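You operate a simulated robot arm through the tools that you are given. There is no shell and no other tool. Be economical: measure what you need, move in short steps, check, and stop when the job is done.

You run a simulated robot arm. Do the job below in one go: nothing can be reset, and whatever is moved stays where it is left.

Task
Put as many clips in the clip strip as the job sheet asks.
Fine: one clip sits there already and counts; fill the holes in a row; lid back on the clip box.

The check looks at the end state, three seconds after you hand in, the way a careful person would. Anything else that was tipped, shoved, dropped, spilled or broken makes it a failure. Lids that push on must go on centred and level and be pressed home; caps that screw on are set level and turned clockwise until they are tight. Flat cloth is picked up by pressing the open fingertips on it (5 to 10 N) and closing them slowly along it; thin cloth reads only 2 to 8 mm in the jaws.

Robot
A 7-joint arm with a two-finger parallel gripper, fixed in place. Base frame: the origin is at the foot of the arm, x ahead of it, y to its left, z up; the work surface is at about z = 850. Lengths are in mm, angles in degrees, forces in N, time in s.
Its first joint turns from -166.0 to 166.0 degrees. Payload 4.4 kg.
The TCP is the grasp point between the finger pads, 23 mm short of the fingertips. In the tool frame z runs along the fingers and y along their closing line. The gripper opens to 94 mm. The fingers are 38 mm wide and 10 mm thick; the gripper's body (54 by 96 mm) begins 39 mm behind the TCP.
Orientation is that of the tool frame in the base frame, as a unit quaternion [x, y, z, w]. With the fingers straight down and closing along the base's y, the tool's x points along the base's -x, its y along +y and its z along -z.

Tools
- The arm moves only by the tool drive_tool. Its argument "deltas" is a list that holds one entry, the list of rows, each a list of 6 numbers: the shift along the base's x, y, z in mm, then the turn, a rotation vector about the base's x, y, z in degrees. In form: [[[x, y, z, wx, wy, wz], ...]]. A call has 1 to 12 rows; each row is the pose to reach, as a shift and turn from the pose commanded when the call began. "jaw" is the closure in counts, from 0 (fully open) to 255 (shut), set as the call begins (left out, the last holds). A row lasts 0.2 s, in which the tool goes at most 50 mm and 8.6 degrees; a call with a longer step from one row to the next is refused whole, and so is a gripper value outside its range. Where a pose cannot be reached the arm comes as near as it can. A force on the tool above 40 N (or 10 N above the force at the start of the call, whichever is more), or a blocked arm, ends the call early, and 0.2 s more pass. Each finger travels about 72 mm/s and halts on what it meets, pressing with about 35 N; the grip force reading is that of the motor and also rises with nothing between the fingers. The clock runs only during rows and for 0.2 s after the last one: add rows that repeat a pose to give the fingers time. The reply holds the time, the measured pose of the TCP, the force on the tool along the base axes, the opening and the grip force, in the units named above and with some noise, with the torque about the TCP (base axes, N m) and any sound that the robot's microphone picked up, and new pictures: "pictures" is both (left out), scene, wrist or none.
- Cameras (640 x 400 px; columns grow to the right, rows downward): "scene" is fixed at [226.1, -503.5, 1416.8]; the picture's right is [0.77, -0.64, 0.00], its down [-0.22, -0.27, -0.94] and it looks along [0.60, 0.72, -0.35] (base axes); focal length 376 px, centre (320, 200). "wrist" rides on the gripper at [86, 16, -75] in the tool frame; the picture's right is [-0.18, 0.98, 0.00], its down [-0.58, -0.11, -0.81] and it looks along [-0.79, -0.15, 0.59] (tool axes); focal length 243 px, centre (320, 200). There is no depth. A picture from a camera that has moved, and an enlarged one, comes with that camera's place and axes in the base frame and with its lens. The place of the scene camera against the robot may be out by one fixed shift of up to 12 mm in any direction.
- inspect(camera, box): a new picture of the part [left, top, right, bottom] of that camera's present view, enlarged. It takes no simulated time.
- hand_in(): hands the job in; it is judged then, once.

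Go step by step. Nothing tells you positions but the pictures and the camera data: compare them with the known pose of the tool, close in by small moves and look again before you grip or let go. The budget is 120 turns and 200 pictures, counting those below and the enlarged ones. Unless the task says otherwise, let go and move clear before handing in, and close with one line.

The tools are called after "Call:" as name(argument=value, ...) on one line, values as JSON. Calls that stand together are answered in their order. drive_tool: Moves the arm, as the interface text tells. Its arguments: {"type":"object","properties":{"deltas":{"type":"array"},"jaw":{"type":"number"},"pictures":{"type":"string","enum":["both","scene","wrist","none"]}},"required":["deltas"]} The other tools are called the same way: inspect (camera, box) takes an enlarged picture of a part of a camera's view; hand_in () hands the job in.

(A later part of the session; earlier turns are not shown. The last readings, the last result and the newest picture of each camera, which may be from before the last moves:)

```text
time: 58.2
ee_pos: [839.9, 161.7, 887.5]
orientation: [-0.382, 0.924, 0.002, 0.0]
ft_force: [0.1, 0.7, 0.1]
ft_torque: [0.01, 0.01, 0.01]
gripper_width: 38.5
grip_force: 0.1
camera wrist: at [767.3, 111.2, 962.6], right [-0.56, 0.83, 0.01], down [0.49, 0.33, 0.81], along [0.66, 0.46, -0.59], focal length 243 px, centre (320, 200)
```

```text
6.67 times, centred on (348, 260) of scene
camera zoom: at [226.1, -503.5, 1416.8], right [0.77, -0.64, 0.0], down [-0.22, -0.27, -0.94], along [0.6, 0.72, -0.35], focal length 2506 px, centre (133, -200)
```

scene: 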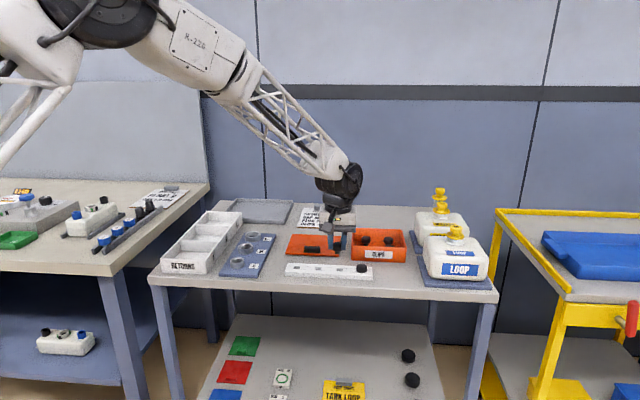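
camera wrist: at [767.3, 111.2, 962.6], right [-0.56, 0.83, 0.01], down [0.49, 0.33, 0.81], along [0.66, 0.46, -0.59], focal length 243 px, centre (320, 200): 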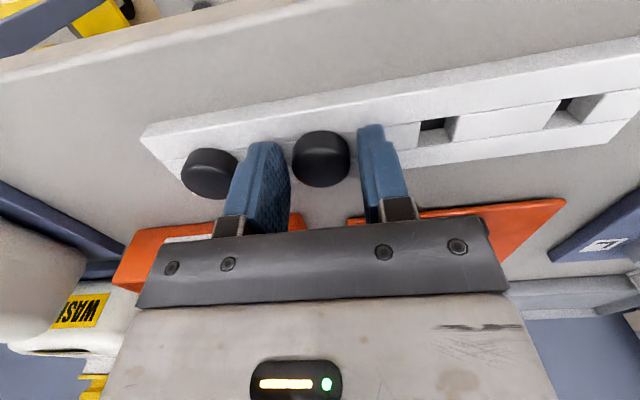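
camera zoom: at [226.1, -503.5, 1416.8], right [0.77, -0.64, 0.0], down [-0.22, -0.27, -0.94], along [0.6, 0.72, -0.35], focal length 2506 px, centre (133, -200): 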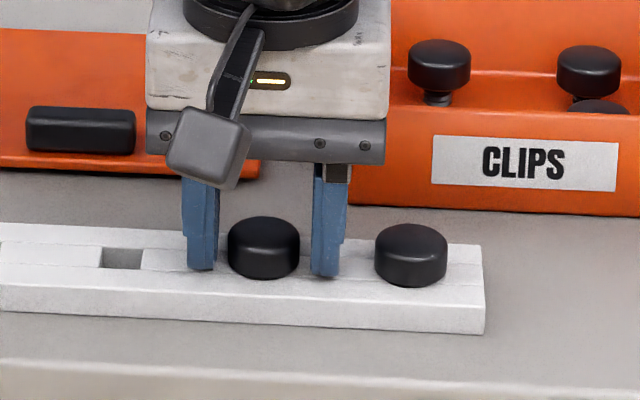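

Seated level with its neighbour and free of the jaws. Now rise and test how far the arm reaches toward the front-right clip (~(1021,143)).

Call:
drive_tool(deltas=[[[0, 0, 6, 0, 0, 0], [0, 0, 25, 0, 0, 0], [0, 0, 55, 0, 0, 0], [0, 0, 90, 0, 0, 0], [36, -4, 90, 0, 0, 0], [72, -8, 90, 0, 0, 0], [108, -12, 90, 0, 0, 0], [144, -16, 90, 0, 0, 0], [165, -18, 90, 0, 0, 0], [180, -19, 90, 0, 0, 0], [180, -19, 80, 0, 0, 0], [180, -19, 80, 0, 0, 0]]], jaw=162)

Call:
inspect(camera="scene", box=[280, 215, 424, 305])

Call:
inspect(camera="wrist", box=[200, 30, 440, 180])

```text
time: 60.8
ee_pos: [1021.2, 144.6, 969.7]
orientation: [-0.383, 0.924, 0.003, 0.001]
ft_force: [-0.9, -0.1, 0.0]
ft_torque: [0.02, -0.02, -0.01]
gripper_width: 34.1
grip_force: 0.0
camera wrist: at [948.3, 93.1, 1043.5], right [-0.56, 0.83, 0.01], down [0.49, 0.33, 0.81], along [0.66, 0.46, -0.59], focal length 243 px, centre (320, 200)
```

scene: 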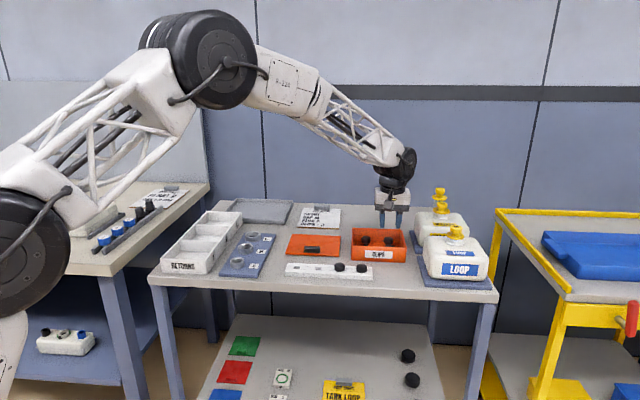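
wrist: 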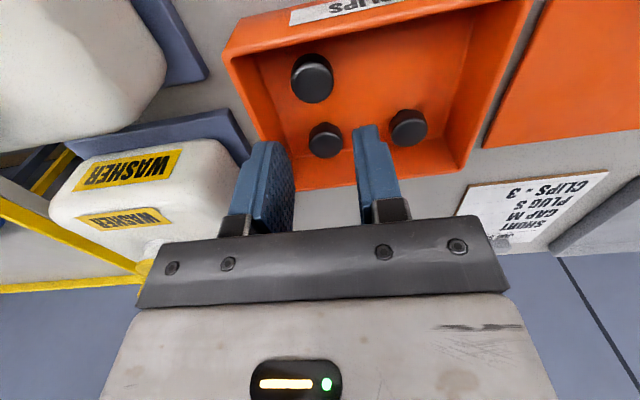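

```text
4.44 times, centred on (352, 260) of scene
camera zoom: at [226.1, -503.5, 1416.8], right [0.77, -0.64, 0.0], down [-0.22, -0.27, -0.94], along [0.6, 0.72, -0.35], focal length 1671 px, centre (178, -67)
```

zoom: 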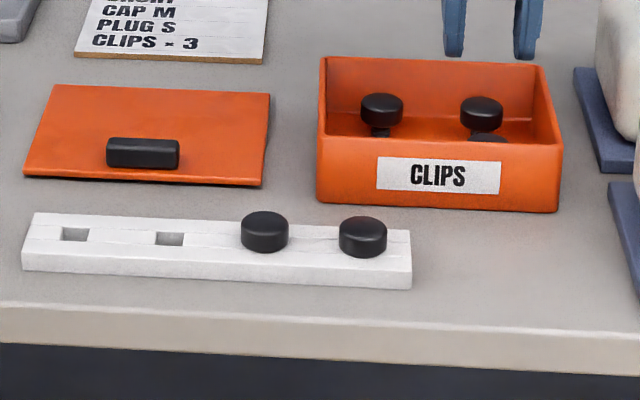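

```text
2.67 times, centred on (320, 105) of wrist
camera zoom: at [948.3, 93.1, 1043.5], right [-0.56, 0.83, 0.01], down [0.49, 0.33, 0.81], along [0.66, 0.46, -0.59], focal length 647 px, centre (320, 453)
```

zoom: 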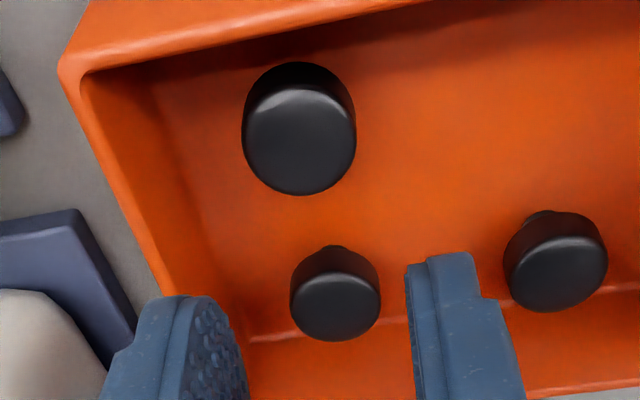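

The arm reaches fine here. The back-left clip (~(1014,229)) has more finger room than this one, so I'll go above that.

Call:
drive_tool(deltas=[[[-2, 28, 0, 0, 0, 0], [-4, 56, 0, 0, 0, 0], [-7, 84, 0, 0, 0, 0], [-7, 84, 0, 0, 0, 0]]], pictures="wrist")

Call:
inspect(camera="wrist", box=[200, 30, 440, 180])

```text
time: 61.8
ee_pos: [1013.4, 227.8, 969.8]
orientation: [-0.382, 0.924, 0.003, 0.001]
ft_force: [-0.4, -0.1, -0.4]
ft_torque: [0.03, 0.03, 0.01]
gripper_width: 34.0
grip_force: 0.0
camera wrist: at [940.7, 176.7, 1043.4], right [-0.56, 0.83, 0.01], down [0.49, 0.33, 0.81], along [0.66, 0.46, -0.59], focal length 243 px, centre (320, 200)
```

wrist: 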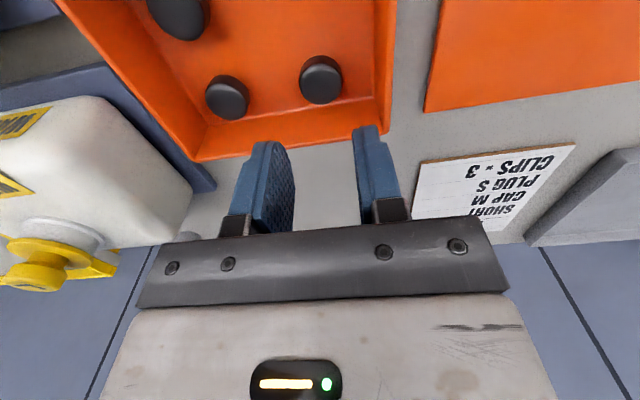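

```text
2.67 times, centred on (320, 105) of wrist
camera zoom: at [940.7, 176.7, 1043.4], right [-0.56, 0.83, 0.01], down [0.49, 0.33, 0.81], along [0.66, 0.46, -0.59], focal length 647 px, centre (320, 453)
```

zoom: 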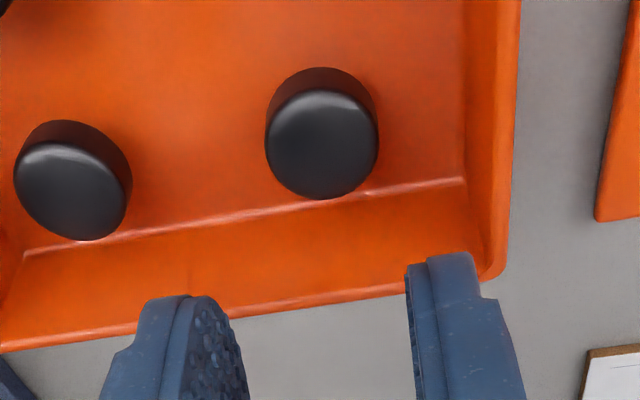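

Already aligned. Down to just above the head and recheck.

Call:
drive_tool(deltas=[[[0, 0, -20, 0, 0, 0], [0, 0, -40, 0, 0, 0], [0, 0, -54, 0, 0, 0], [0, 0, -59, 0, 0, 0], [0, 0, -59, 0, 0, 0]]], pictures="none")

Call:
inspect(camera="wrist", box=[200, 60, 424, 200])

Call:
inspect(camera="scene", box=[336, 200, 432, 260])

```text
time: 63.0
ee_pos: [1013.4, 228.2, 908.9]
orientation: [-0.383, 0.924, 0.003, 0.001]
ft_force: [0.5, -0.1, -0.6]
ft_torque: [-0.01, 0.01, 0.0]
gripper_width: 34.1
grip_force: 0.1
```

```text
2.86 times, centred on (312, 130) of wrist
camera zoom: at [940.8, 176.5, 983.9], right [-0.56, 0.83, 0.01], down [0.49, 0.33, 0.81], along [0.66, 0.46, -0.59], focal length 693 px, centre (343, 400)
```

zoom: 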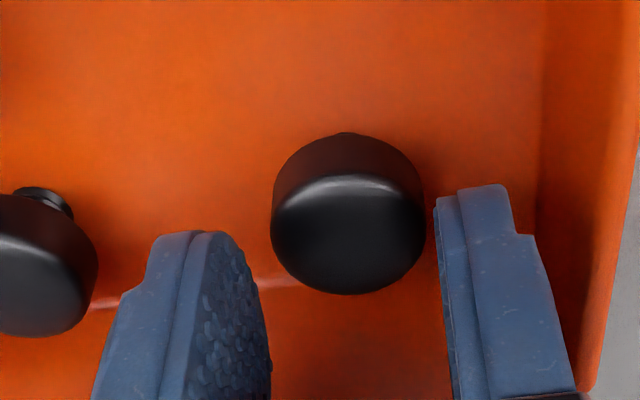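

```text
6.67 times, centred on (384, 230) of scene
camera zoom: at [226.1, -503.5, 1416.8], right [0.77, -0.64, 0.0], down [-0.22, -0.27, -0.94], along [0.6, 0.72, -0.35], focal length 2506 px, centre (-107, 0)
```

zoom: 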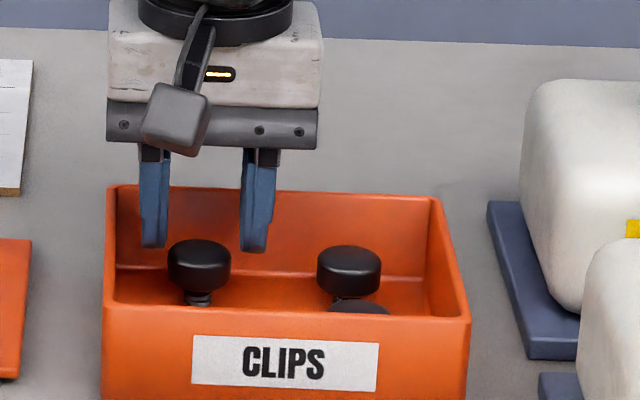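

Same small correction as before, then descend and grip.

Call:
drive_tool(deltas=[[[-0.2, 1.8, -3, 0, 0, 0], [-0.2, 1.8, -7, 0, 0, 0], [-0.2, 1.8, -11, 0, 0, 0], [-0.2, 1.8, -14, 0, 0, 0], [-0.2, 1.8, -17, 0, 0, 0], [-0.2, 1.8, -18, 0, 0, 0], [-0.2, 1.8, -18, 0, 0, 0]]], pictures="none")

Call:
inspect(camera="wrist", box=[200, 60, 424, 200])

```text
time: 64.6
ee_pos: [1012.6, 228.6, 891.4]
orientation: [-0.383, 0.924, 0.003, 0.002]
ft_force: [-0.3, 0.7, -0.1]
ft_torque: [0.01, -0.02, 0.03]
gripper_width: 34.2
grip_force: 0.0
```

```text
2.86 times, centred on (312, 130) of wrist
camera zoom: at [940.4, 178.3, 966.1], right [-0.56, 0.83, 0.01], down [0.49, 0.33, 0.81], along [0.66, 0.46, -0.59], focal length 693 px, centre (343, 400)
```

zoom: 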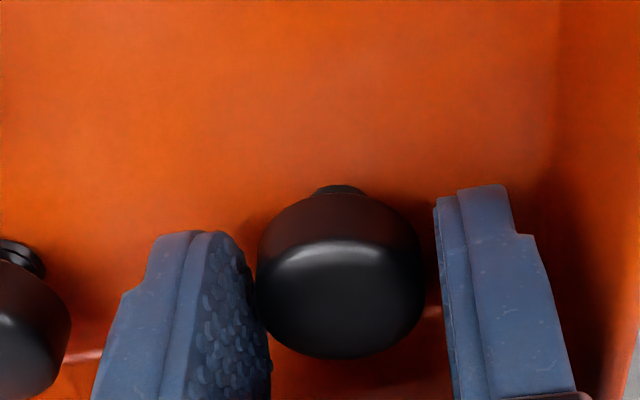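

The head is between the pads at the same depth as the first one. Close and lift.

Call:
drive_tool(deltas=[[[0, 0, 0, 0, 0, 0], [0, 0, 0, 0, 0, 0], [0, 0, 0, 0, 0, 0]]], jaw=255, pictures="none")

Call:
drive_tool(deltas=[[[0, 0, 2, 0, 0, 0], [0, 0, 6, 0, 0, 0], [0, 0, 12, 0, 0, 0], [0, 0, 20, 0, 0, 0], [0, 0, 30, 0, 0, 0], [0, 0, 40, 0, 0, 0], [0, 0, 50, 0, 0, 0], [0, 0, 60, 0, 0, 0], [0, 0, 70, 0, 0, 0], [0, 0, 78, 0, 0, 0], [0, 0, 80, 0, 0, 0]]], pictures="wrist")

Call:
inspect(camera="scene", box=[336, 185, 432, 245])

```text
time: 65.4
ee_pos: [1013.2, 228.7, 891.3]
orientation: [-0.383, 0.924, 0.003, 0.001]
ft_force: [0.1, 0.5, -0.1]
ft_torque: [0.01, -0.02, 0.03]
gripper_width: 22.1
grip_force: 35.2
```

```text
time: 67.8
ee_pos: [1011.5, 229.4, 971.4]
orientation: [-0.382, 0.924, 0.003, 0.0]
ft_force: [0.4, -0.4, -0.2]
ft_torque: [-0.03, 0.02, 0.02]
gripper_width: 22.0
grip_force: 34.6
camera wrist: at [939.2, 178.3, 1046.3], right [-0.56, 0.83, 0.01], down [0.49, 0.33, 0.81], along [0.66, 0.46, -0.59], focal length 243 px, centre (320, 200)
```

wrist: 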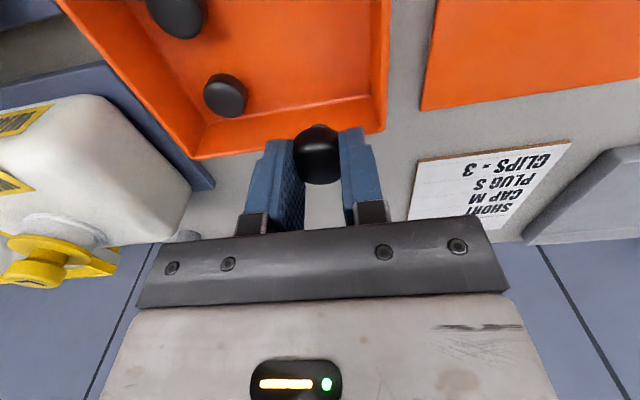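

```text
6.67 times, centred on (384, 215) of scene
camera zoom: at [226.1, -503.5, 1416.8], right [0.77, -0.64, 0.0], down [-0.22, -0.27, -0.94], along [0.6, 0.72, -0.35], focal length 2506 px, centre (-107, 100)
```

zoom: 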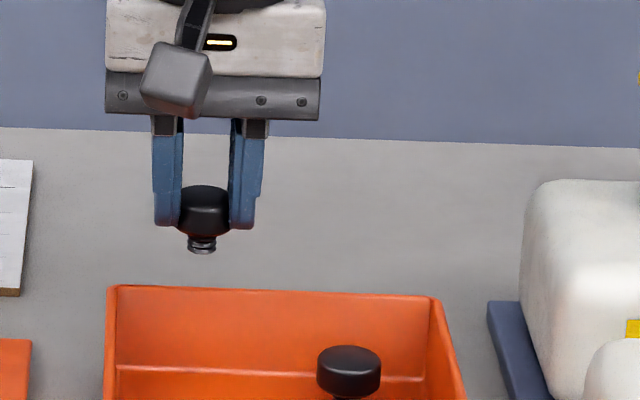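

Held upright. Carry to above the third hole (~(798,203)).

Call:
drive_tool(deltas=[[[-10, -1, 0, 0, 0, 0], [-30, -4, 0, 0, 0, 0], [-52, -7, 0, 0, 0, 0], [-75, -9, 0, 0, 0, 0], [-98, -12, 0, 0, 0, 0], [-121, -15, 0, 0, 0, 0], [-144, -17, 0, 0, 0, 0], [-167, -20, 0, 0, 0, 0], [-188, -22, -5, 0, 0, 0], [-205, -24, -10, 0, 0, 0], [-213, -25.5, -15, 0, 0, 0], [-213, -25.5, -16, 0, 0, 0]]], pictures="none")

Call:
inspect(camera="wrist", box=[180, 20, 436, 180])

Call:
inspect(camera="scene", box=[280, 215, 376, 275])

```text
time: 70.4
ee_pos: [800.0, 203.0, 955.8]
orientation: [-0.382, 0.924, 0.003, 0.0]
ft_force: [0.0, -0.1, -0.5]
ft_torque: [0.0, 0.02, -0.03]
gripper_width: 22.1
grip_force: 35.4
```

```text
2.50 times, centred on (308, 100) of wrist
camera zoom: at [726.7, 153.0, 1030.4], right [-0.56, 0.83, 0.01], down [0.49, 0.33, 0.81], along [0.66, 0.46, -0.59], focal length 606 px, centre (350, 450)
```

zoom: 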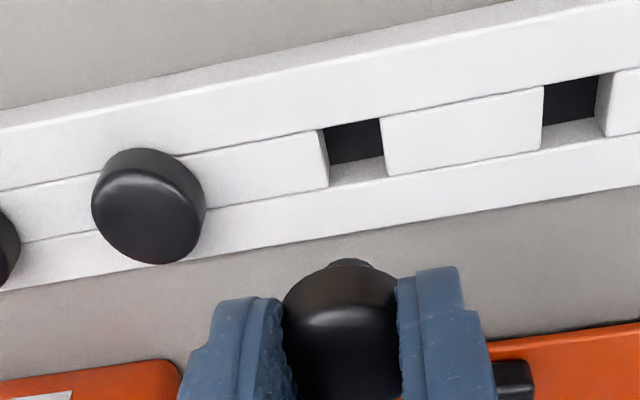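

```text
6.67 times, centred on (328, 245) of scene
camera zoom: at [226.1, -503.5, 1416.8], right [0.77, -0.64, 0.0], down [-0.22, -0.27, -0.94], along [0.6, 0.72, -0.35], focal length 2506 px, centre (267, -100)
```

zoom: 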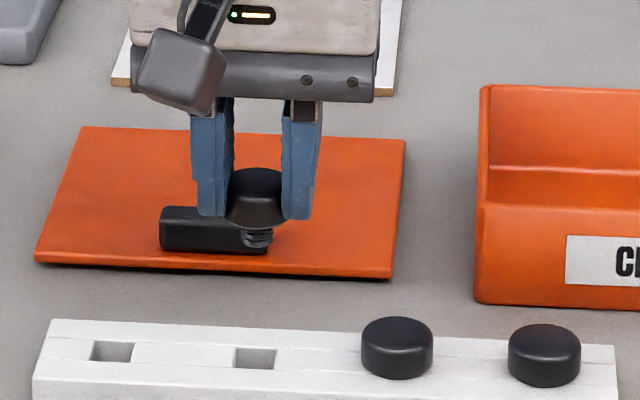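

Nearly above hole 3. Lower to hover and recheck.

Call:
drive_tool(deltas=[[[-0.5, -0.5, -8, 0, 0, 0], [-0.5, -0.5, -20, 0, 0, 0], [-0.5, -0.5, -32, 0, 0, 0], [-0.5, -0.5, -37, 0, 0, 0], [-0.5, -0.5, -37, 0, 0, 0]]], pictures="none")

Call:
inspect(camera="wrist", box=[224, 60, 416, 180])

Call:
inspect(camera="scene", box=[280, 230, 376, 290])

```text
time: 71.6
ee_pos: [799.1, 203.0, 919.7]
orientation: [-0.383, 0.924, 0.003, 0.001]
ft_force: [0.0, 0.6, -0.4]
ft_torque: [0.03, 0.04, 0.01]
gripper_width: 22.0
grip_force: 35.5
```

```text
3.33 times, centred on (320, 120) of wrist
camera zoom: at [726.6, 153.0, 994.4], right [-0.56, 0.83, 0.01], down [0.49, 0.33, 0.81], along [0.66, 0.46, -0.59], focal length 809 px, centre (320, 467)
```

zoom: 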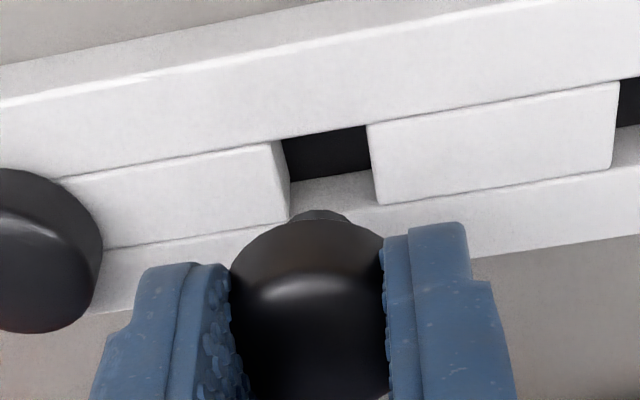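

```text
6.67 times, centred on (328, 260) of scene
camera zoom: at [226.1, -503.5, 1416.8], right [0.77, -0.64, 0.0], down [-0.22, -0.27, -0.94], along [0.6, 0.72, -0.35], focal length 2506 px, centre (267, -200)
```

zoom: 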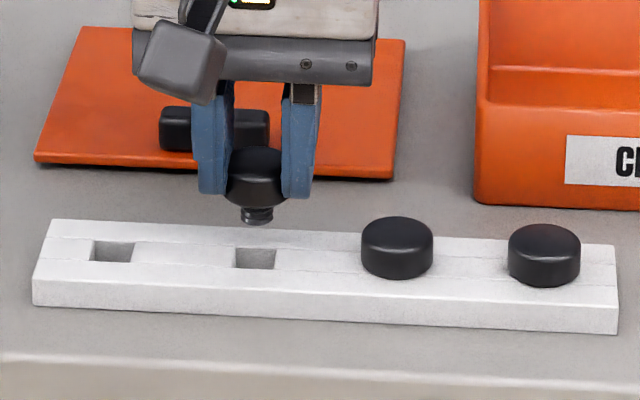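

Comparing with the first insertion, the tool should go ~3 mm in −x. Shift and start entering, then check.

Call:
drive_tool(deltas=[[[-1.5, 0, 0, 0, 0, 0], [-2.9, -0.2, -4, 0, 0, 0], [-2.9, -0.2, -8, 0, 0, 0], [-2.9, -0.2, -10, 0, 0, 0], [-2.9, -0.2, -10, 0, 0, 0]]], pictures="none")

Call:
inspect(camera="wrist", box=[224, 60, 416, 180])

Call:
inspect(camera="scene", box=[280, 230, 376, 290])

```text
time: 72.8
ee_pos: [797.3, 203.4, 909.6]
orientation: [-0.383, 0.924, 0.003, 0.0]
ft_force: [-0.7, -0.4, 0.1]
ft_torque: [0.0, 0.01, 0.01]
gripper_width: 21.9
grip_force: 34.2
```

```text
3.33 times, centred on (320, 120) of wrist
camera zoom: at [724.1, 152.4, 983.4], right [-0.56, 0.83, 0.01], down [0.49, 0.33, 0.81], along [0.66, 0.46, -0.59], focal length 809 px, centre (320, 467)
```

zoom: 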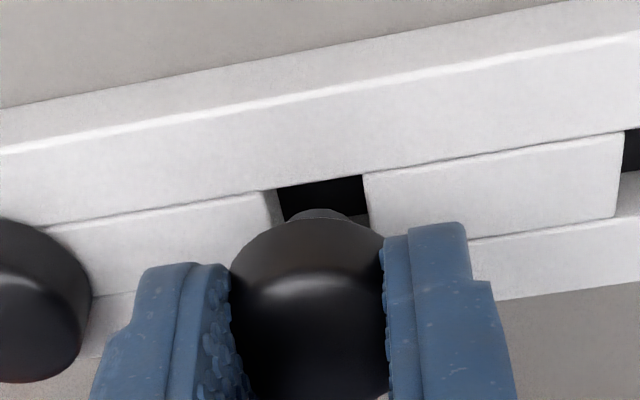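

```text
6.67 times, centred on (328, 260) of scene
camera zoom: at [226.1, -503.5, 1416.8], right [0.77, -0.64, 0.0], down [-0.22, -0.27, -0.94], along [0.6, 0.72, -0.35], focal length 2506 px, centre (267, -200)
```

zoom: 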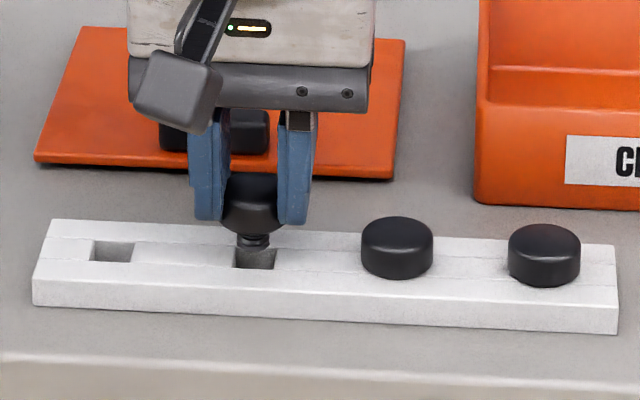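

Aligned. Continue down.

Call:
drive_tool(deltas=[[[0, 0, -3, 0, 0, 0], [0, 0, -5, 0, 0, 0], [0, 0, -7, 0, 0, 0], [0, 0, -9, 0, 0, 0]]], pictures="none")

Call:
inspect(camera="scene", box=[280, 230, 376, 290])

Call:
inspect(camera="wrist", box=[224, 60, 416, 180])

```text
time: 73.8
ee_pos: [796.6, 202.8, 901.9]
orientation: [-0.382, 0.924, 0.003, 0.001]
ft_force: [1.8, -2.0, 7.0]
ft_torque: [-0.21, -0.09, 0.05]
gripper_width: 22.0
grip_force: 35.0
```

```text
6.67 times, centred on (328, 260) of scene
camera zoom: at [226.1, -503.5, 1416.8], right [0.77, -0.64, 0.0], down [-0.22, -0.27, -0.94], along [0.6, 0.72, -0.35], focal length 2506 px, centre (267, -200)
```

zoom: 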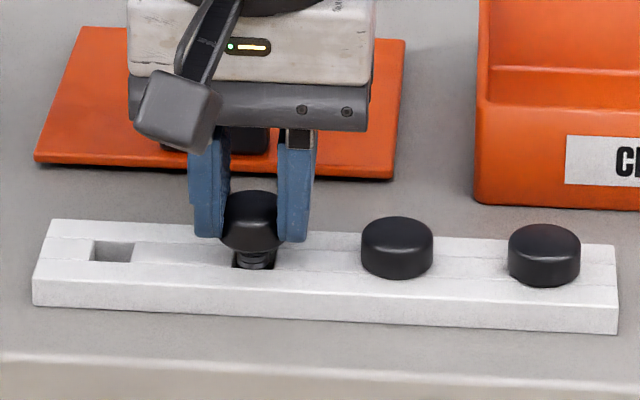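

```text
3.33 times, centred on (320, 120) of wrist
camera zoom: at [723.7, 152.1, 975.5], right [-0.56, 0.83, 0.01], down [0.49, 0.33, 0.81], along [0.67, 0.46, -0.59], focal length 809 px, centre (320, 467)
```

zoom: 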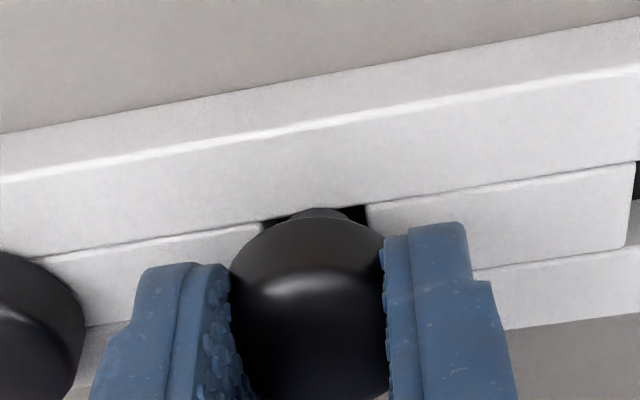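

Light contact on the +a/−b side of the slot; ease up 1.5 mm, shift ~1 mm in +y and try again.

Call:
drive_tool(deltas=[[[0, 0, 2, 0, 0, 0], [0, 1.2, 2, 0, 0, 0], [0, 1.2, 0, 0, 0, 0], [0, 1.2, -2, 0, 0, 0], [0, 1.2, -3.5, 0, 0, 0]]], pictures="none")

Call:
inspect(camera="scene", box=[280, 230, 376, 290])

```text
time: 75.0
ee_pos: [795.8, 203.2, 896.7]
orientation: [-0.383, 0.924, 0.003, 0.0]
ft_force: [7.1, 11.8, 3.7]
ft_torque: [0.43, -0.12, -0.07]
gripper_width: 22.2
grip_force: 34.4
```

```text
6.67 times, centred on (328, 260) of scene
camera zoom: at [226.1, -503.5, 1416.8], right [0.77, -0.64, 0.0], down [-0.22, -0.27, -0.94], along [0.6, 0.72, -0.35], focal length 2506 px, centre (267, -200)
```

zoom: 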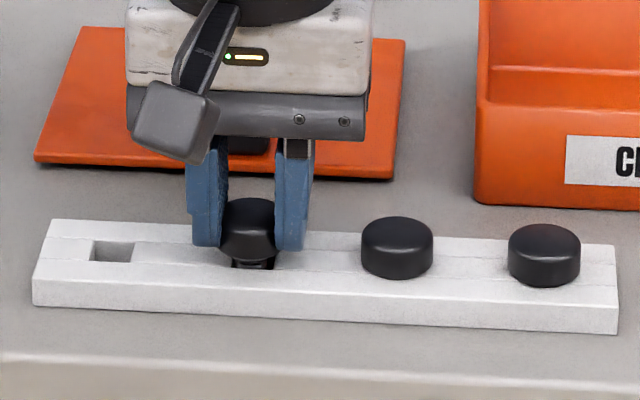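

It is entering; side force asks for +b. Ease that way and continue.

Call:
drive_tool(deltas=[[[0.6, 1.0, 0, 0, 0, 0], [0.6, 1.0, -2, 0, 0, 0], [0.6, 1.0, -4, 0, 0, 0], [0.6, 1.0, -6, 0, 0, 0]]], pictures="none")

Call:
inspect(camera="scene", box=[280, 230, 376, 290])

```text
time: 76.0
ee_pos: [797.4, 204.4, 890.0]
orientation: [-0.383, 0.924, 0.002, 0.0]
ft_force: [1.0, 1.4, -0.3]
ft_torque: [0.04, -0.02, 0.0]
gripper_width: 22.1
grip_force: 34.8
```

```text
6.67 times, centred on (328, 260) of scene
camera zoom: at [226.1, -503.5, 1416.8], right [0.77, -0.64, 0.0], down [-0.22, -0.27, -0.94], along [0.6, 0.72, -0.35], focal length 2506 px, centre (267, -200)
```

zoom: 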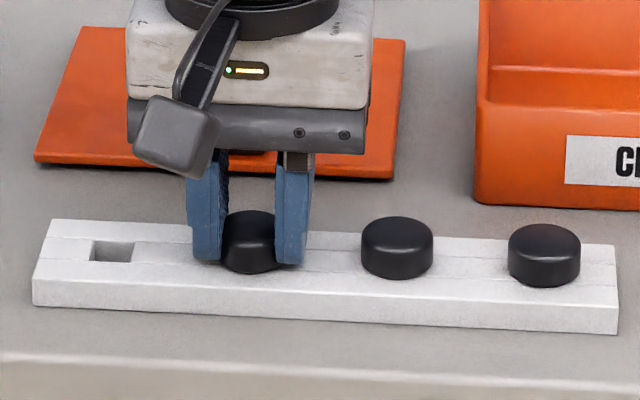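

Nearly flush and no side load. Press to contact, open wide, rise.

Call:
drive_tool(deltas=[[[0, 0, -1, 0, 0, 0], [0, 0, -2, 0, 0, 0], [0, 0, -2.5, 0, 0, 0]]], pictures="none")

Call:
drive_tool(deltas=[[[0, 0, 0, 0, 0, 0], [0, 0, 0.5, 0, 0, 0], [0, 0, 1, 0, 0, 0]]], jaw=150, pictures="none")

Call:
inspect(camera="scene", box=[280, 230, 376, 290])

```text
time: 76.8
ee_pos: [797.5, 204.2, 888.3]
orientation: [-0.383, 0.924, 0.003, 0.001]
ft_force: [-5.8, 3.0, 18.0]
ft_torque: [0.0, 0.09, 0.02]
gripper_width: 22.1
grip_force: 34.9
```

```text
time: 77.6
ee_pos: [798.3, 204.2, 887.9]
orientation: [-0.383, 0.924, 0.002, -0.001]
ft_force: [-0.3, -0.1, 0.0]
ft_torque: [-0.02, 0.03, 0.01]
gripper_width: 38.9
grip_force: 0.0
```

```text
6.67 times, centred on (328, 260) of scene
camera zoom: at [226.1, -503.5, 1416.8], right [0.77, -0.64, 0.0], down [-0.22, -0.27, -0.94], along [0.6, 0.72, -0.35], focal length 2506 px, centre (267, -200)
```

zoom: 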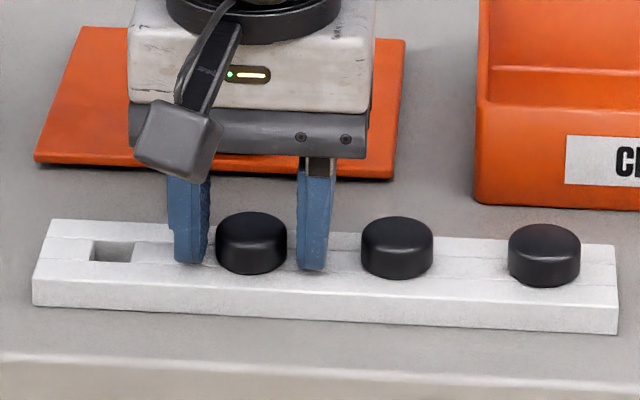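

All three seated in a row. Now rise, turn back −90° and go over the lid handle (about (843,294)).

Call:
drive_tool(deltas=[[[0, 0, 8, 0, 0, 0], [0, 0, 30, 0, 0, 0], [0, 0, 70, 0, 0, -8], [4, 9, 85, 0, 0, -16.4], [9, 18, 85, 0, 0, -24.8], [14, 27, 85, 0, 0, -33], [19, 36, 85, 0, 0, -41.2], [24, 45, 85, 0, 0, -49.4], [29, 54, 85, 0, 0, -57.6], [34, 64, 85, 0, 0, -65.8], [39, 75, 85, 0, 0, -74], [44, 88, 85, 0, 0, -82.2]]], jaw=120, pictures="none")

Call:
drive_tool(deltas=[[[0, 1, -10, 0, 0, -7.6], [0, 1, -30, 0, 0, -7.6], [0, 1, -40, 0, 0, -7.6], [0, 1, -40, 0, 0, -7.6]]], pictures="wrist")

Call:
inspect(camera="scene", box=[280, 215, 424, 305])

Call:
inspect(camera="wrist", box=[200, 40, 440, 190])

```text
time: 80.2
ee_pos: [842.0, 292.1, 974.0]
orientation: [0.32, 0.948, 0.003, 0.002]
ft_force: [-0.5, 0.2, 0.1]
ft_torque: [-0.01, -0.03, -0.05]
gripper_width: 49.6
grip_force: 0.1
```

```text
time: 81.2
ee_pos: [841.6, 294.9, 932.3]
orientation: [0.381, 0.925, 0.002, 0.002]
ft_force: [-0.5, 0.0, -0.8]
ft_torque: [-0.01, -0.01, 0.02]
gripper_width: 49.9
grip_force: 0.1
camera wrist: at [790.8, 365.4, 1007.6], right [0.82, 0.57, 0.01], down [0.33, -0.49, 0.81], along [0.46, -0.66, -0.59], focal length 243 px, centre (320, 200)
```

wrist: 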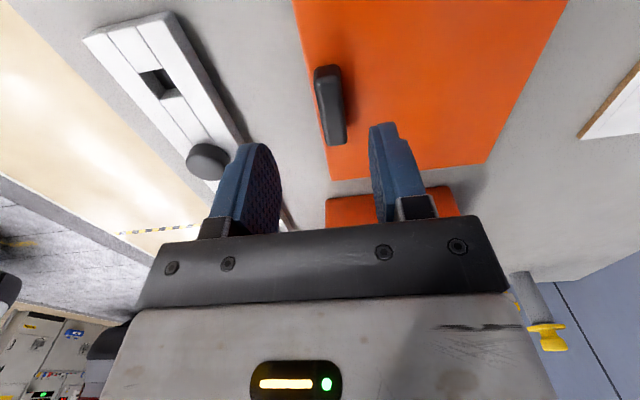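

```text
4.44 times, centred on (352, 260) of scene
camera zoom: at [226.1, -503.5, 1416.8], right [0.77, -0.64, 0.0], down [-0.22, -0.27, -0.94], along [0.6, 0.72, -0.35], focal length 1671 px, centre (178, -67)
```

zoom: 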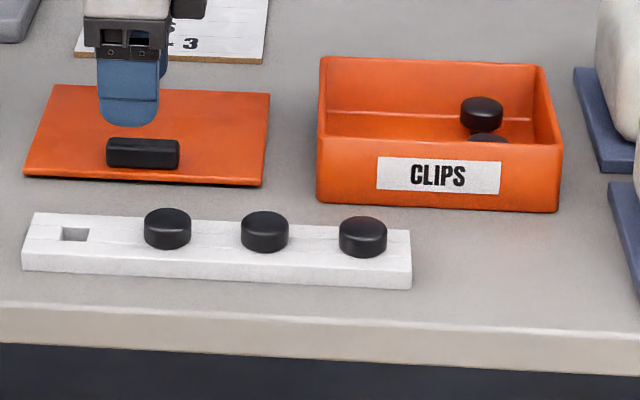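

```text
2.67 times, centred on (320, 115) of wrist
camera zoom: at [790.8, 365.4, 1007.6], right [0.82, 0.57, 0.01], down [0.33, -0.49, 0.81], along [0.46, -0.66, -0.59], focal length 647 px, centre (320, 427)
```

zoom: 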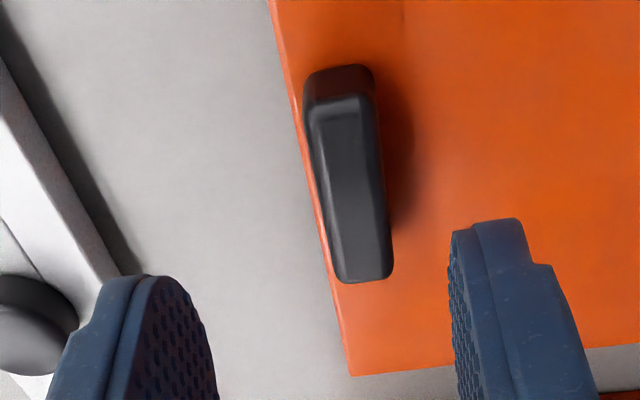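

Three clips in a row, lid where I left it. Small correction and lower to just above the handle, then check both views.

Call:
drive_tool(deltas=[[[3.4, 0.8, 0, 0, 0, 0], [3.4, 0.8, -15, 0, 0, 0], [3.4, 0.8, -26, 0, 0, 0], [3.4, 0.8, -26, 0, 0, 0]]], pictures="none")

Call:
inspect(camera="wrist", box=[208, 50, 448, 200])

Call:
inspect(camera="scene", box=[270, 215, 366, 275])

```text
time: 82.2
ee_pos: [845.2, 295.5, 907.6]
orientation: [0.381, 0.924, 0.002, 0.002]
ft_force: [0.0, 0.0, -0.6]
ft_torque: [0.03, -0.01, -0.03]
gripper_width: 49.7
grip_force: 0.1
```

```text
2.67 times, centred on (328, 125) of wrist
camera zoom: at [794.5, 367.1, 981.5], right [0.82, 0.57, 0.01], down [0.33, -0.49, 0.81], along [0.46, -0.66, -0.59], focal length 647 px, centre (299, 400)
```

zoom: 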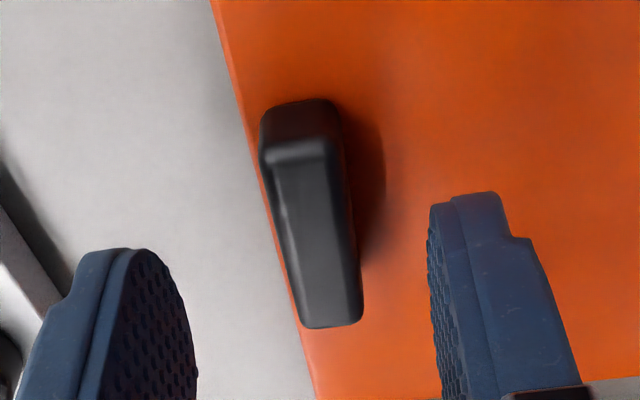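

```text
6.67 times, centred on (318, 245) of scene
camera zoom: at [226.1, -503.5, 1416.8], right [0.77, -0.64, 0.0], down [-0.22, -0.27, -0.94], along [0.6, 0.72, -0.35], focal length 2506 px, centre (333, -100)
```

zoom: 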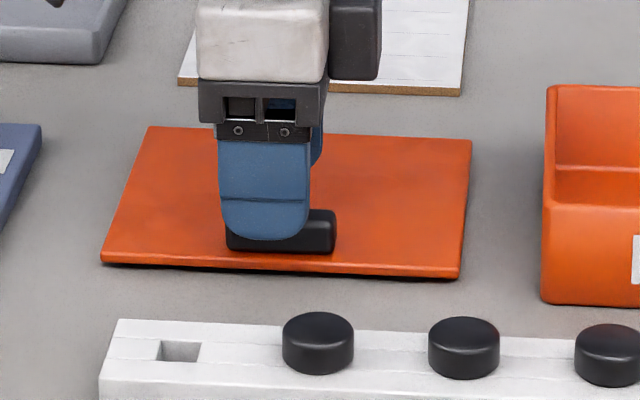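

Need ~3 mm more in +x. Shift and descend to just above the lid plate.

Call:
drive_tool(deltas=[[[2.9, 0.7, 0, 0, 0, 0], [2.9, 0.7, -8, 0, 0, 0], [2.9, 0.7, -16, 0, 0, 0], [2.9, 0.7, -21, 0, 0, 0], [2.9, 0.7, -22, 0, 0, 0]]], pictures="none")

Call:
inspect(camera="wrist", box=[208, 50, 448, 200])

Call:
inspect(camera="scene", box=[270, 215, 366, 275])

```text
time: 83.4
ee_pos: [847.1, 295.1, 885.3]
orientation: [0.381, 0.925, 0.002, 0.002]
ft_force: [-0.8, 0.7, 1.4]
ft_torque: [-0.01, -0.01, -0.01]
gripper_width: 49.7
grip_force: 0.0
```

```text
2.67 times, centred on (328, 125) of wrist
camera zoom: at [797.2, 367.4, 960.5], right [0.82, 0.57, 0.01], down [0.33, -0.49, 0.81], along [0.46, -0.66, -0.59], focal length 647 px, centre (299, 400)
```

zoom: 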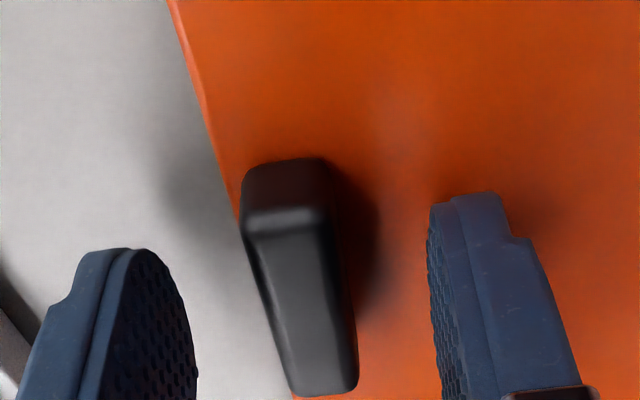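

```text
6.67 times, centred on (318, 245) of scene
camera zoom: at [226.1, -503.5, 1416.8], right [0.77, -0.64, 0.0], down [-0.22, -0.27, -0.94], along [0.6, 0.72, -0.35], focal length 2506 px, centre (333, -100)
```

zoom: 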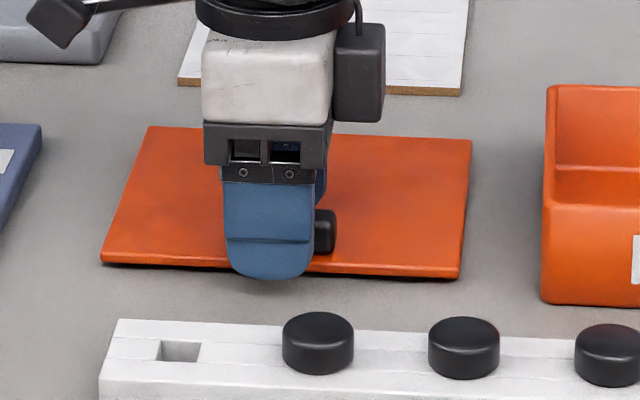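

The lid plate seems ~5 mm lower than assumed (it had slipped slightly in the grip). Shift 2 mm along the handle and feel down in small steps.

Call:
drive_tool(deltas=[[[1.4, -1.4, 0, 0, 0, 0], [1.4, -1.4, -2, 0, 0, 0], [1.4, -1.4, -4, 0, 0, 0], [1.4, -1.4, -5, 0, 0, 0]]], pictures="none")

Call:
inspect(camera="wrist", box=[208, 50, 448, 200])

```text
time: 84.4
ee_pos: [849.4, 293.9, 882.6]
orientation: [0.381, 0.924, 0.002, 0.004]
ft_force: [-2.7, 1.6, 21.4]
ft_torque: [0.59, -0.28, 0.18]
gripper_width: 49.5
grip_force: 0.1
```

```text
2.67 times, centred on (328, 125) of wrist
camera zoom: at [798.8, 365.6, 957.0], right [0.82, 0.57, 0.01], down [0.33, -0.49, 0.81], along [0.46, -0.66, -0.59], focal length 647 px, centre (299, 400)
```

zoom: 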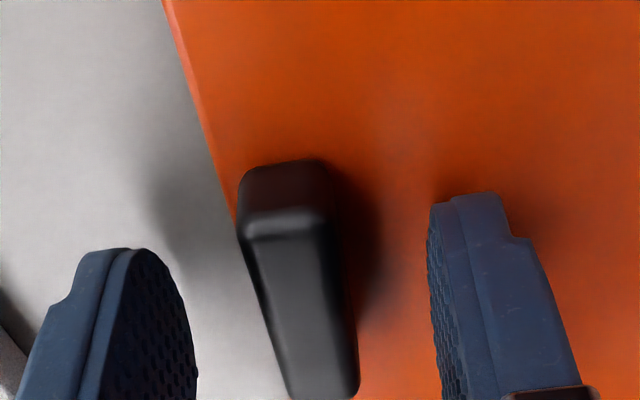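

Touching the lid plate now, centred on the handle. Ease off slightly and close.

Call:
drive_tool(deltas=[[[0, 0, 1.5, 0, 0, 0], [0, 0, 1.5, 0, 0, 0], [0, 0, 1.5, 0, 0, 0], [0, 0, 1.5, 0, 0, 0], [0, 0, 1.5, 0, 0, 0]]], jaw=255, pictures="wrist")

Call:
drive_tool(deltas=[[[0, 0, 1, 0, 0, 0], [0, 0, 3, 0, 0, 0], [0, 0, 6, 0, 0, 0], [0, 0, 10, 0, 0, 0], [0, 0, 14, 0, 0, 0], [0, 0, 18, 0, 0, 0], [0, 0, 20, 0, 0, 0]]], pictures="none")

Call:
inspect(camera="scene", box=[270, 205, 366, 265])

```text
time: 85.6
ee_pos: [850.5, 293.3, 882.5]
orientation: [0.381, 0.925, 0.002, 0.003]
ft_force: [3.3, -2.1, 26.0]
ft_torque: [-0.07, -0.1, -0.03]
gripper_width: 15.3
grip_force: 35.3
camera wrist: at [798.2, 365.2, 957.4], right [0.82, 0.57, 0.01], down [0.33, -0.49, 0.81], along [0.46, -0.66, -0.59], focal length 243 px, centre (320, 200)
```

wrist: 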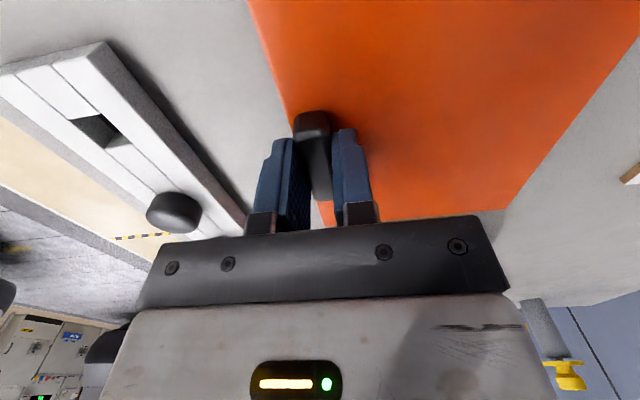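

```text
time: 87.2
ee_pos: [850.5, 293.3, 902.8]
orientation: [0.381, 0.925, 0.002, 0.003]
ft_force: [0.4, 0.1, -0.9]
ft_torque: [0.01, 0.02, 0.02]
gripper_width: 15.4
grip_force: 35.1
```

```text
6.67 times, centred on (318, 235) of scene
camera zoom: at [226.1, -503.5, 1416.8], right [0.77, -0.64, 0.0], down [-0.22, -0.27, -0.94], along [0.6, 0.72, -0.35], focal length 2506 px, centre (333, -33)
```

zoom: 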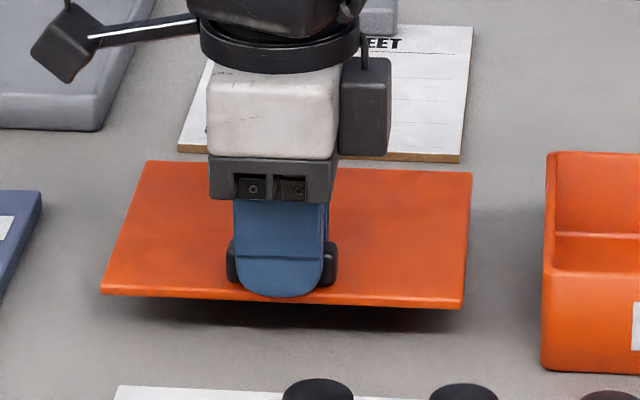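

Held centred and level. Raise slowly.

Call:
drive_tool(deltas=[[[0, 0, 3, 0, 0, 0], [0, 0, 9, 0, 0, 0], [0, 0, 17, 0, 0, 0], [0, 0, 26, 0, 0, 0], [0, 0, 35, 0, 0, 0], [0, 0, 44, 0, 0, 0], [0, 0, 53, 0, 0, 0], [0, 0, 62, 0, 0, 0], [0, 0, 70, 0, 0, 0], [0, 0, 75, 0, 0, 0], [0, 0, 77, 0, 0, 0]]], pictures="none")

Call:
drive_tool(deltas=[[[3, -4, 0, 0, 0, 0], [11, -13, 0, 0, 0, 0], [23, -27, 0, 0, 0, 0], [36, -42, 0, 0, 0, 0], [49, -57, 0, 0, 0, 0], [62, -72, 0, 0, 0, 0], [75, -87, 0, 0, 0, 0], [88, -102, 0, 0, 0, 0], [101, -117, 0, 0, 0, 0], [113, -132, 0, 0, 0, 0], [123, -143, 0, 0, 0, 0], [128, -149, 0, 0, 0, 0]]], pictures="wrist")

Call:
inspect(camera="scene", box=[336, 195, 432, 255])

```text
time: 89.6
ee_pos: [847.7, 293.9, 979.0]
orientation: [0.381, 0.925, 0.003, 0.003]
ft_force: [-0.3, -0.6, -0.4]
ft_torque: [-0.04, 0.05, -0.01]
gripper_width: 15.6
grip_force: 35.0
```

```text
time: 92.2
ee_pos: [977.1, 145.2, 980.6]
orientation: [0.382, 0.924, 0.001, 0.003]
ft_force: [0.5, -0.6, -0.7]
ft_torque: [-0.02, 0.04, 0.03]
gripper_width: 15.3
grip_force: 34.9
camera wrist: at [925.6, 216.3, 1054.3], right [0.82, 0.57, 0.01], down [0.33, -0.49, 0.81], along [0.46, -0.66, -0.59], focal length 243 px, centre (320, 200)
```

wrist: 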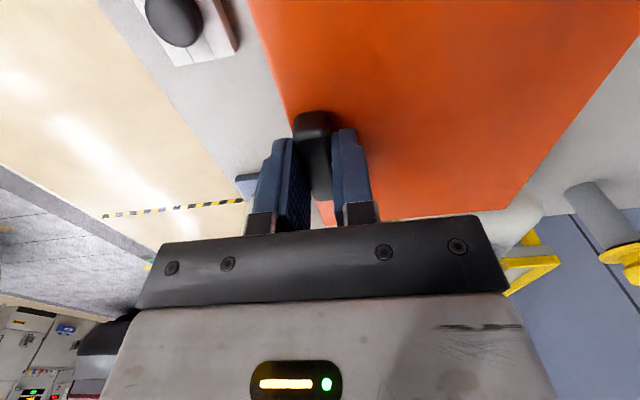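

```text
6.67 times, centred on (384, 225) of scene
camera zoom: at [226.1, -503.5, 1416.8], right [0.77, -0.64, 0.0], down [-0.22, -0.27, -0.94], along [0.6, 0.72, -0.35], focal length 2506 px, centre (-107, 33)
```

zoom: 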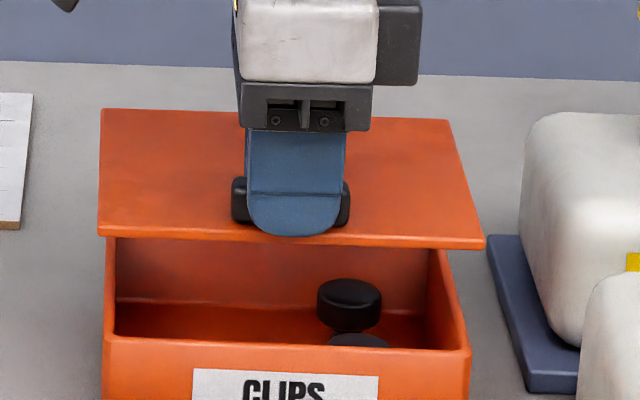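

The lid hovers over the box, ~1.5 mm short in +a. Correct and lower to just above the rim.

Call:
drive_tool(deltas=[[[0.6, -0.6, -3, 0, 0, 0], [1.2, -1.1, -9, 0, 0, 0], [1.2, -1.1, -17, 0, 0, 0], [1.2, -1.1, -25, 0, 0, 0], [1.2, -1.1, -32, 0, 0, 0], [1.2, -1.1, -38, 0, 0, 0], [1.2, -1.1, -41, 0, 0, 0], [1.2, -1.1, -41, 0, 0, 0]]], pictures="none")

Call:
inspect(camera="scene", box=[336, 200, 432, 260])

Call:
inspect(camera="wrist", box=[220, 0, 540, 200])

```text
time: 94.0
ee_pos: [978.5, 144.2, 938.4]
orientation: [0.381, 0.925, 0.002, 0.003]
ft_force: [-0.8, 0.4, -2.0]
ft_torque: [-0.01, 0.0, -0.03]
gripper_width: 15.5
grip_force: 34.7
```

```text
6.67 times, centred on (384, 230) of scene
camera zoom: at [226.1, -503.5, 1416.8], right [0.77, -0.64, 0.0], down [-0.22, -0.27, -0.94], along [0.6, 0.72, -0.35], focal length 2506 px, centre (-107, 0)
```

zoom: 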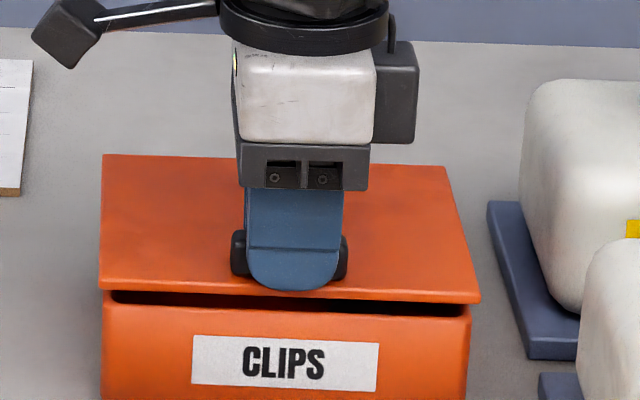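

```text
2.00 times, centred on (380, 100) of wrist
camera zoom: at [927.6, 215.6, 1012.8], right [0.82, 0.57, 0.01], down [0.33, -0.49, 0.81], along [0.46, -0.66, -0.59], focal length 485 px, centre (200, 400)
```

zoom: 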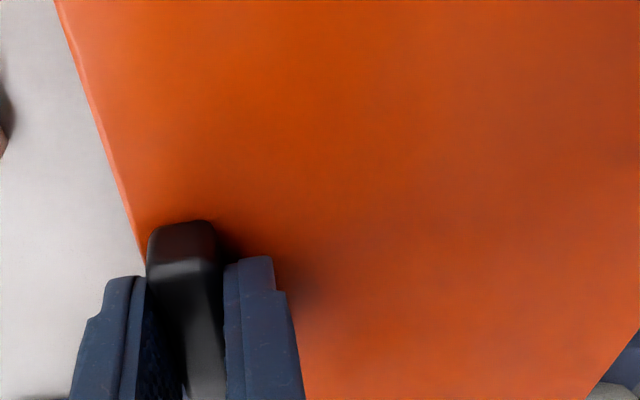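

Corners line up with how the lid first sat. Lowering to contact in small steps.

Call:
drive_tool(deltas=[[[0, 0, -2, 0, 0, 0], [0, 0, -4, 0, 0, 0], [0, 0, -6, 0, 0, 0], [0, 0, -8, 0, 0, 0], [0, 0, -9.5, 0, 0, 0]]], pictures="none")

Call:
inspect(camera="scene", box=[336, 200, 432, 260])

```text
time: 95.2
ee_pos: [977.0, 143.7, 928.1]
orientation: [0.381, 0.924, 0.002, 0.003]
ft_force: [-0.5, 0.2, 1.9]
ft_torque: [0.11, 0.24, 0.01]
gripper_width: 15.3
grip_force: 35.3
```

```text
6.67 times, centred on (384, 230) of scene
camera zoom: at [226.1, -503.5, 1416.8], right [0.77, -0.64, 0.0], down [-0.22, -0.27, -0.94], along [0.6, 0.72, -0.35], focal length 2506 px, centre (-107, 0)
```

zoom: 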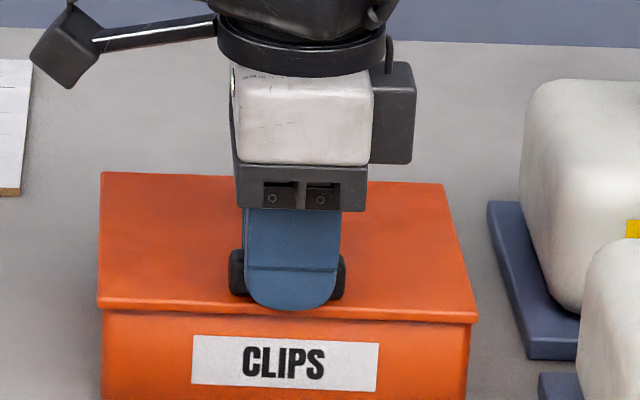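

The lid is on, ~1 mm off in −a. I'll nudge it +a and press to seat.

Call:
drive_tool(deltas=[[[0.6, -0.6, 0.5, 0, 0, 0], [1.0, -1.0, 0.5, 0, 0, 0], [1.0, -1.0, -1, 0, 0, 0], [1.0, -1.0, -2, 0, 0, 0], [1.0, -1.0, -2, 0, 0, 0]]], pictures="none")

Call:
inspect(camera="scene", box=[336, 215, 432, 275])

```text
time: 96.4
ee_pos: [979.5, 142.1, 928.8]
orientation: [0.381, 0.925, 0.003, 0.005]
ft_force: [-5.1, -2.7, 24.5]
ft_torque: [0.17, 0.67, 0.11]
gripper_width: 15.7
grip_force: 35.0
```

```text
6.67 times, centred on (384, 245) of scene
camera zoom: at [226.1, -503.5, 1416.8], right [0.77, -0.64, 0.0], down [-0.22, -0.27, -0.94], along [0.6, 0.72, -0.35], focal length 2506 px, centre (-107, -100)
```

zoom: 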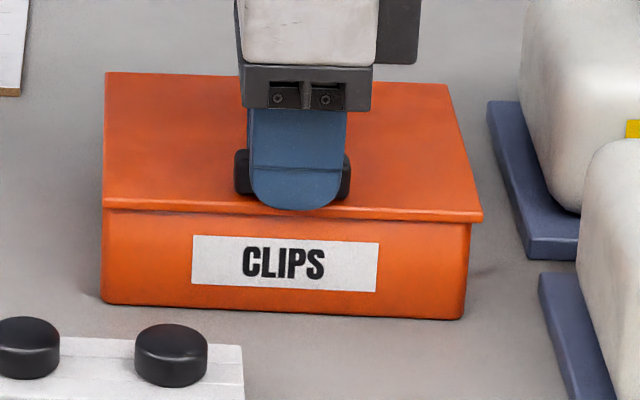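

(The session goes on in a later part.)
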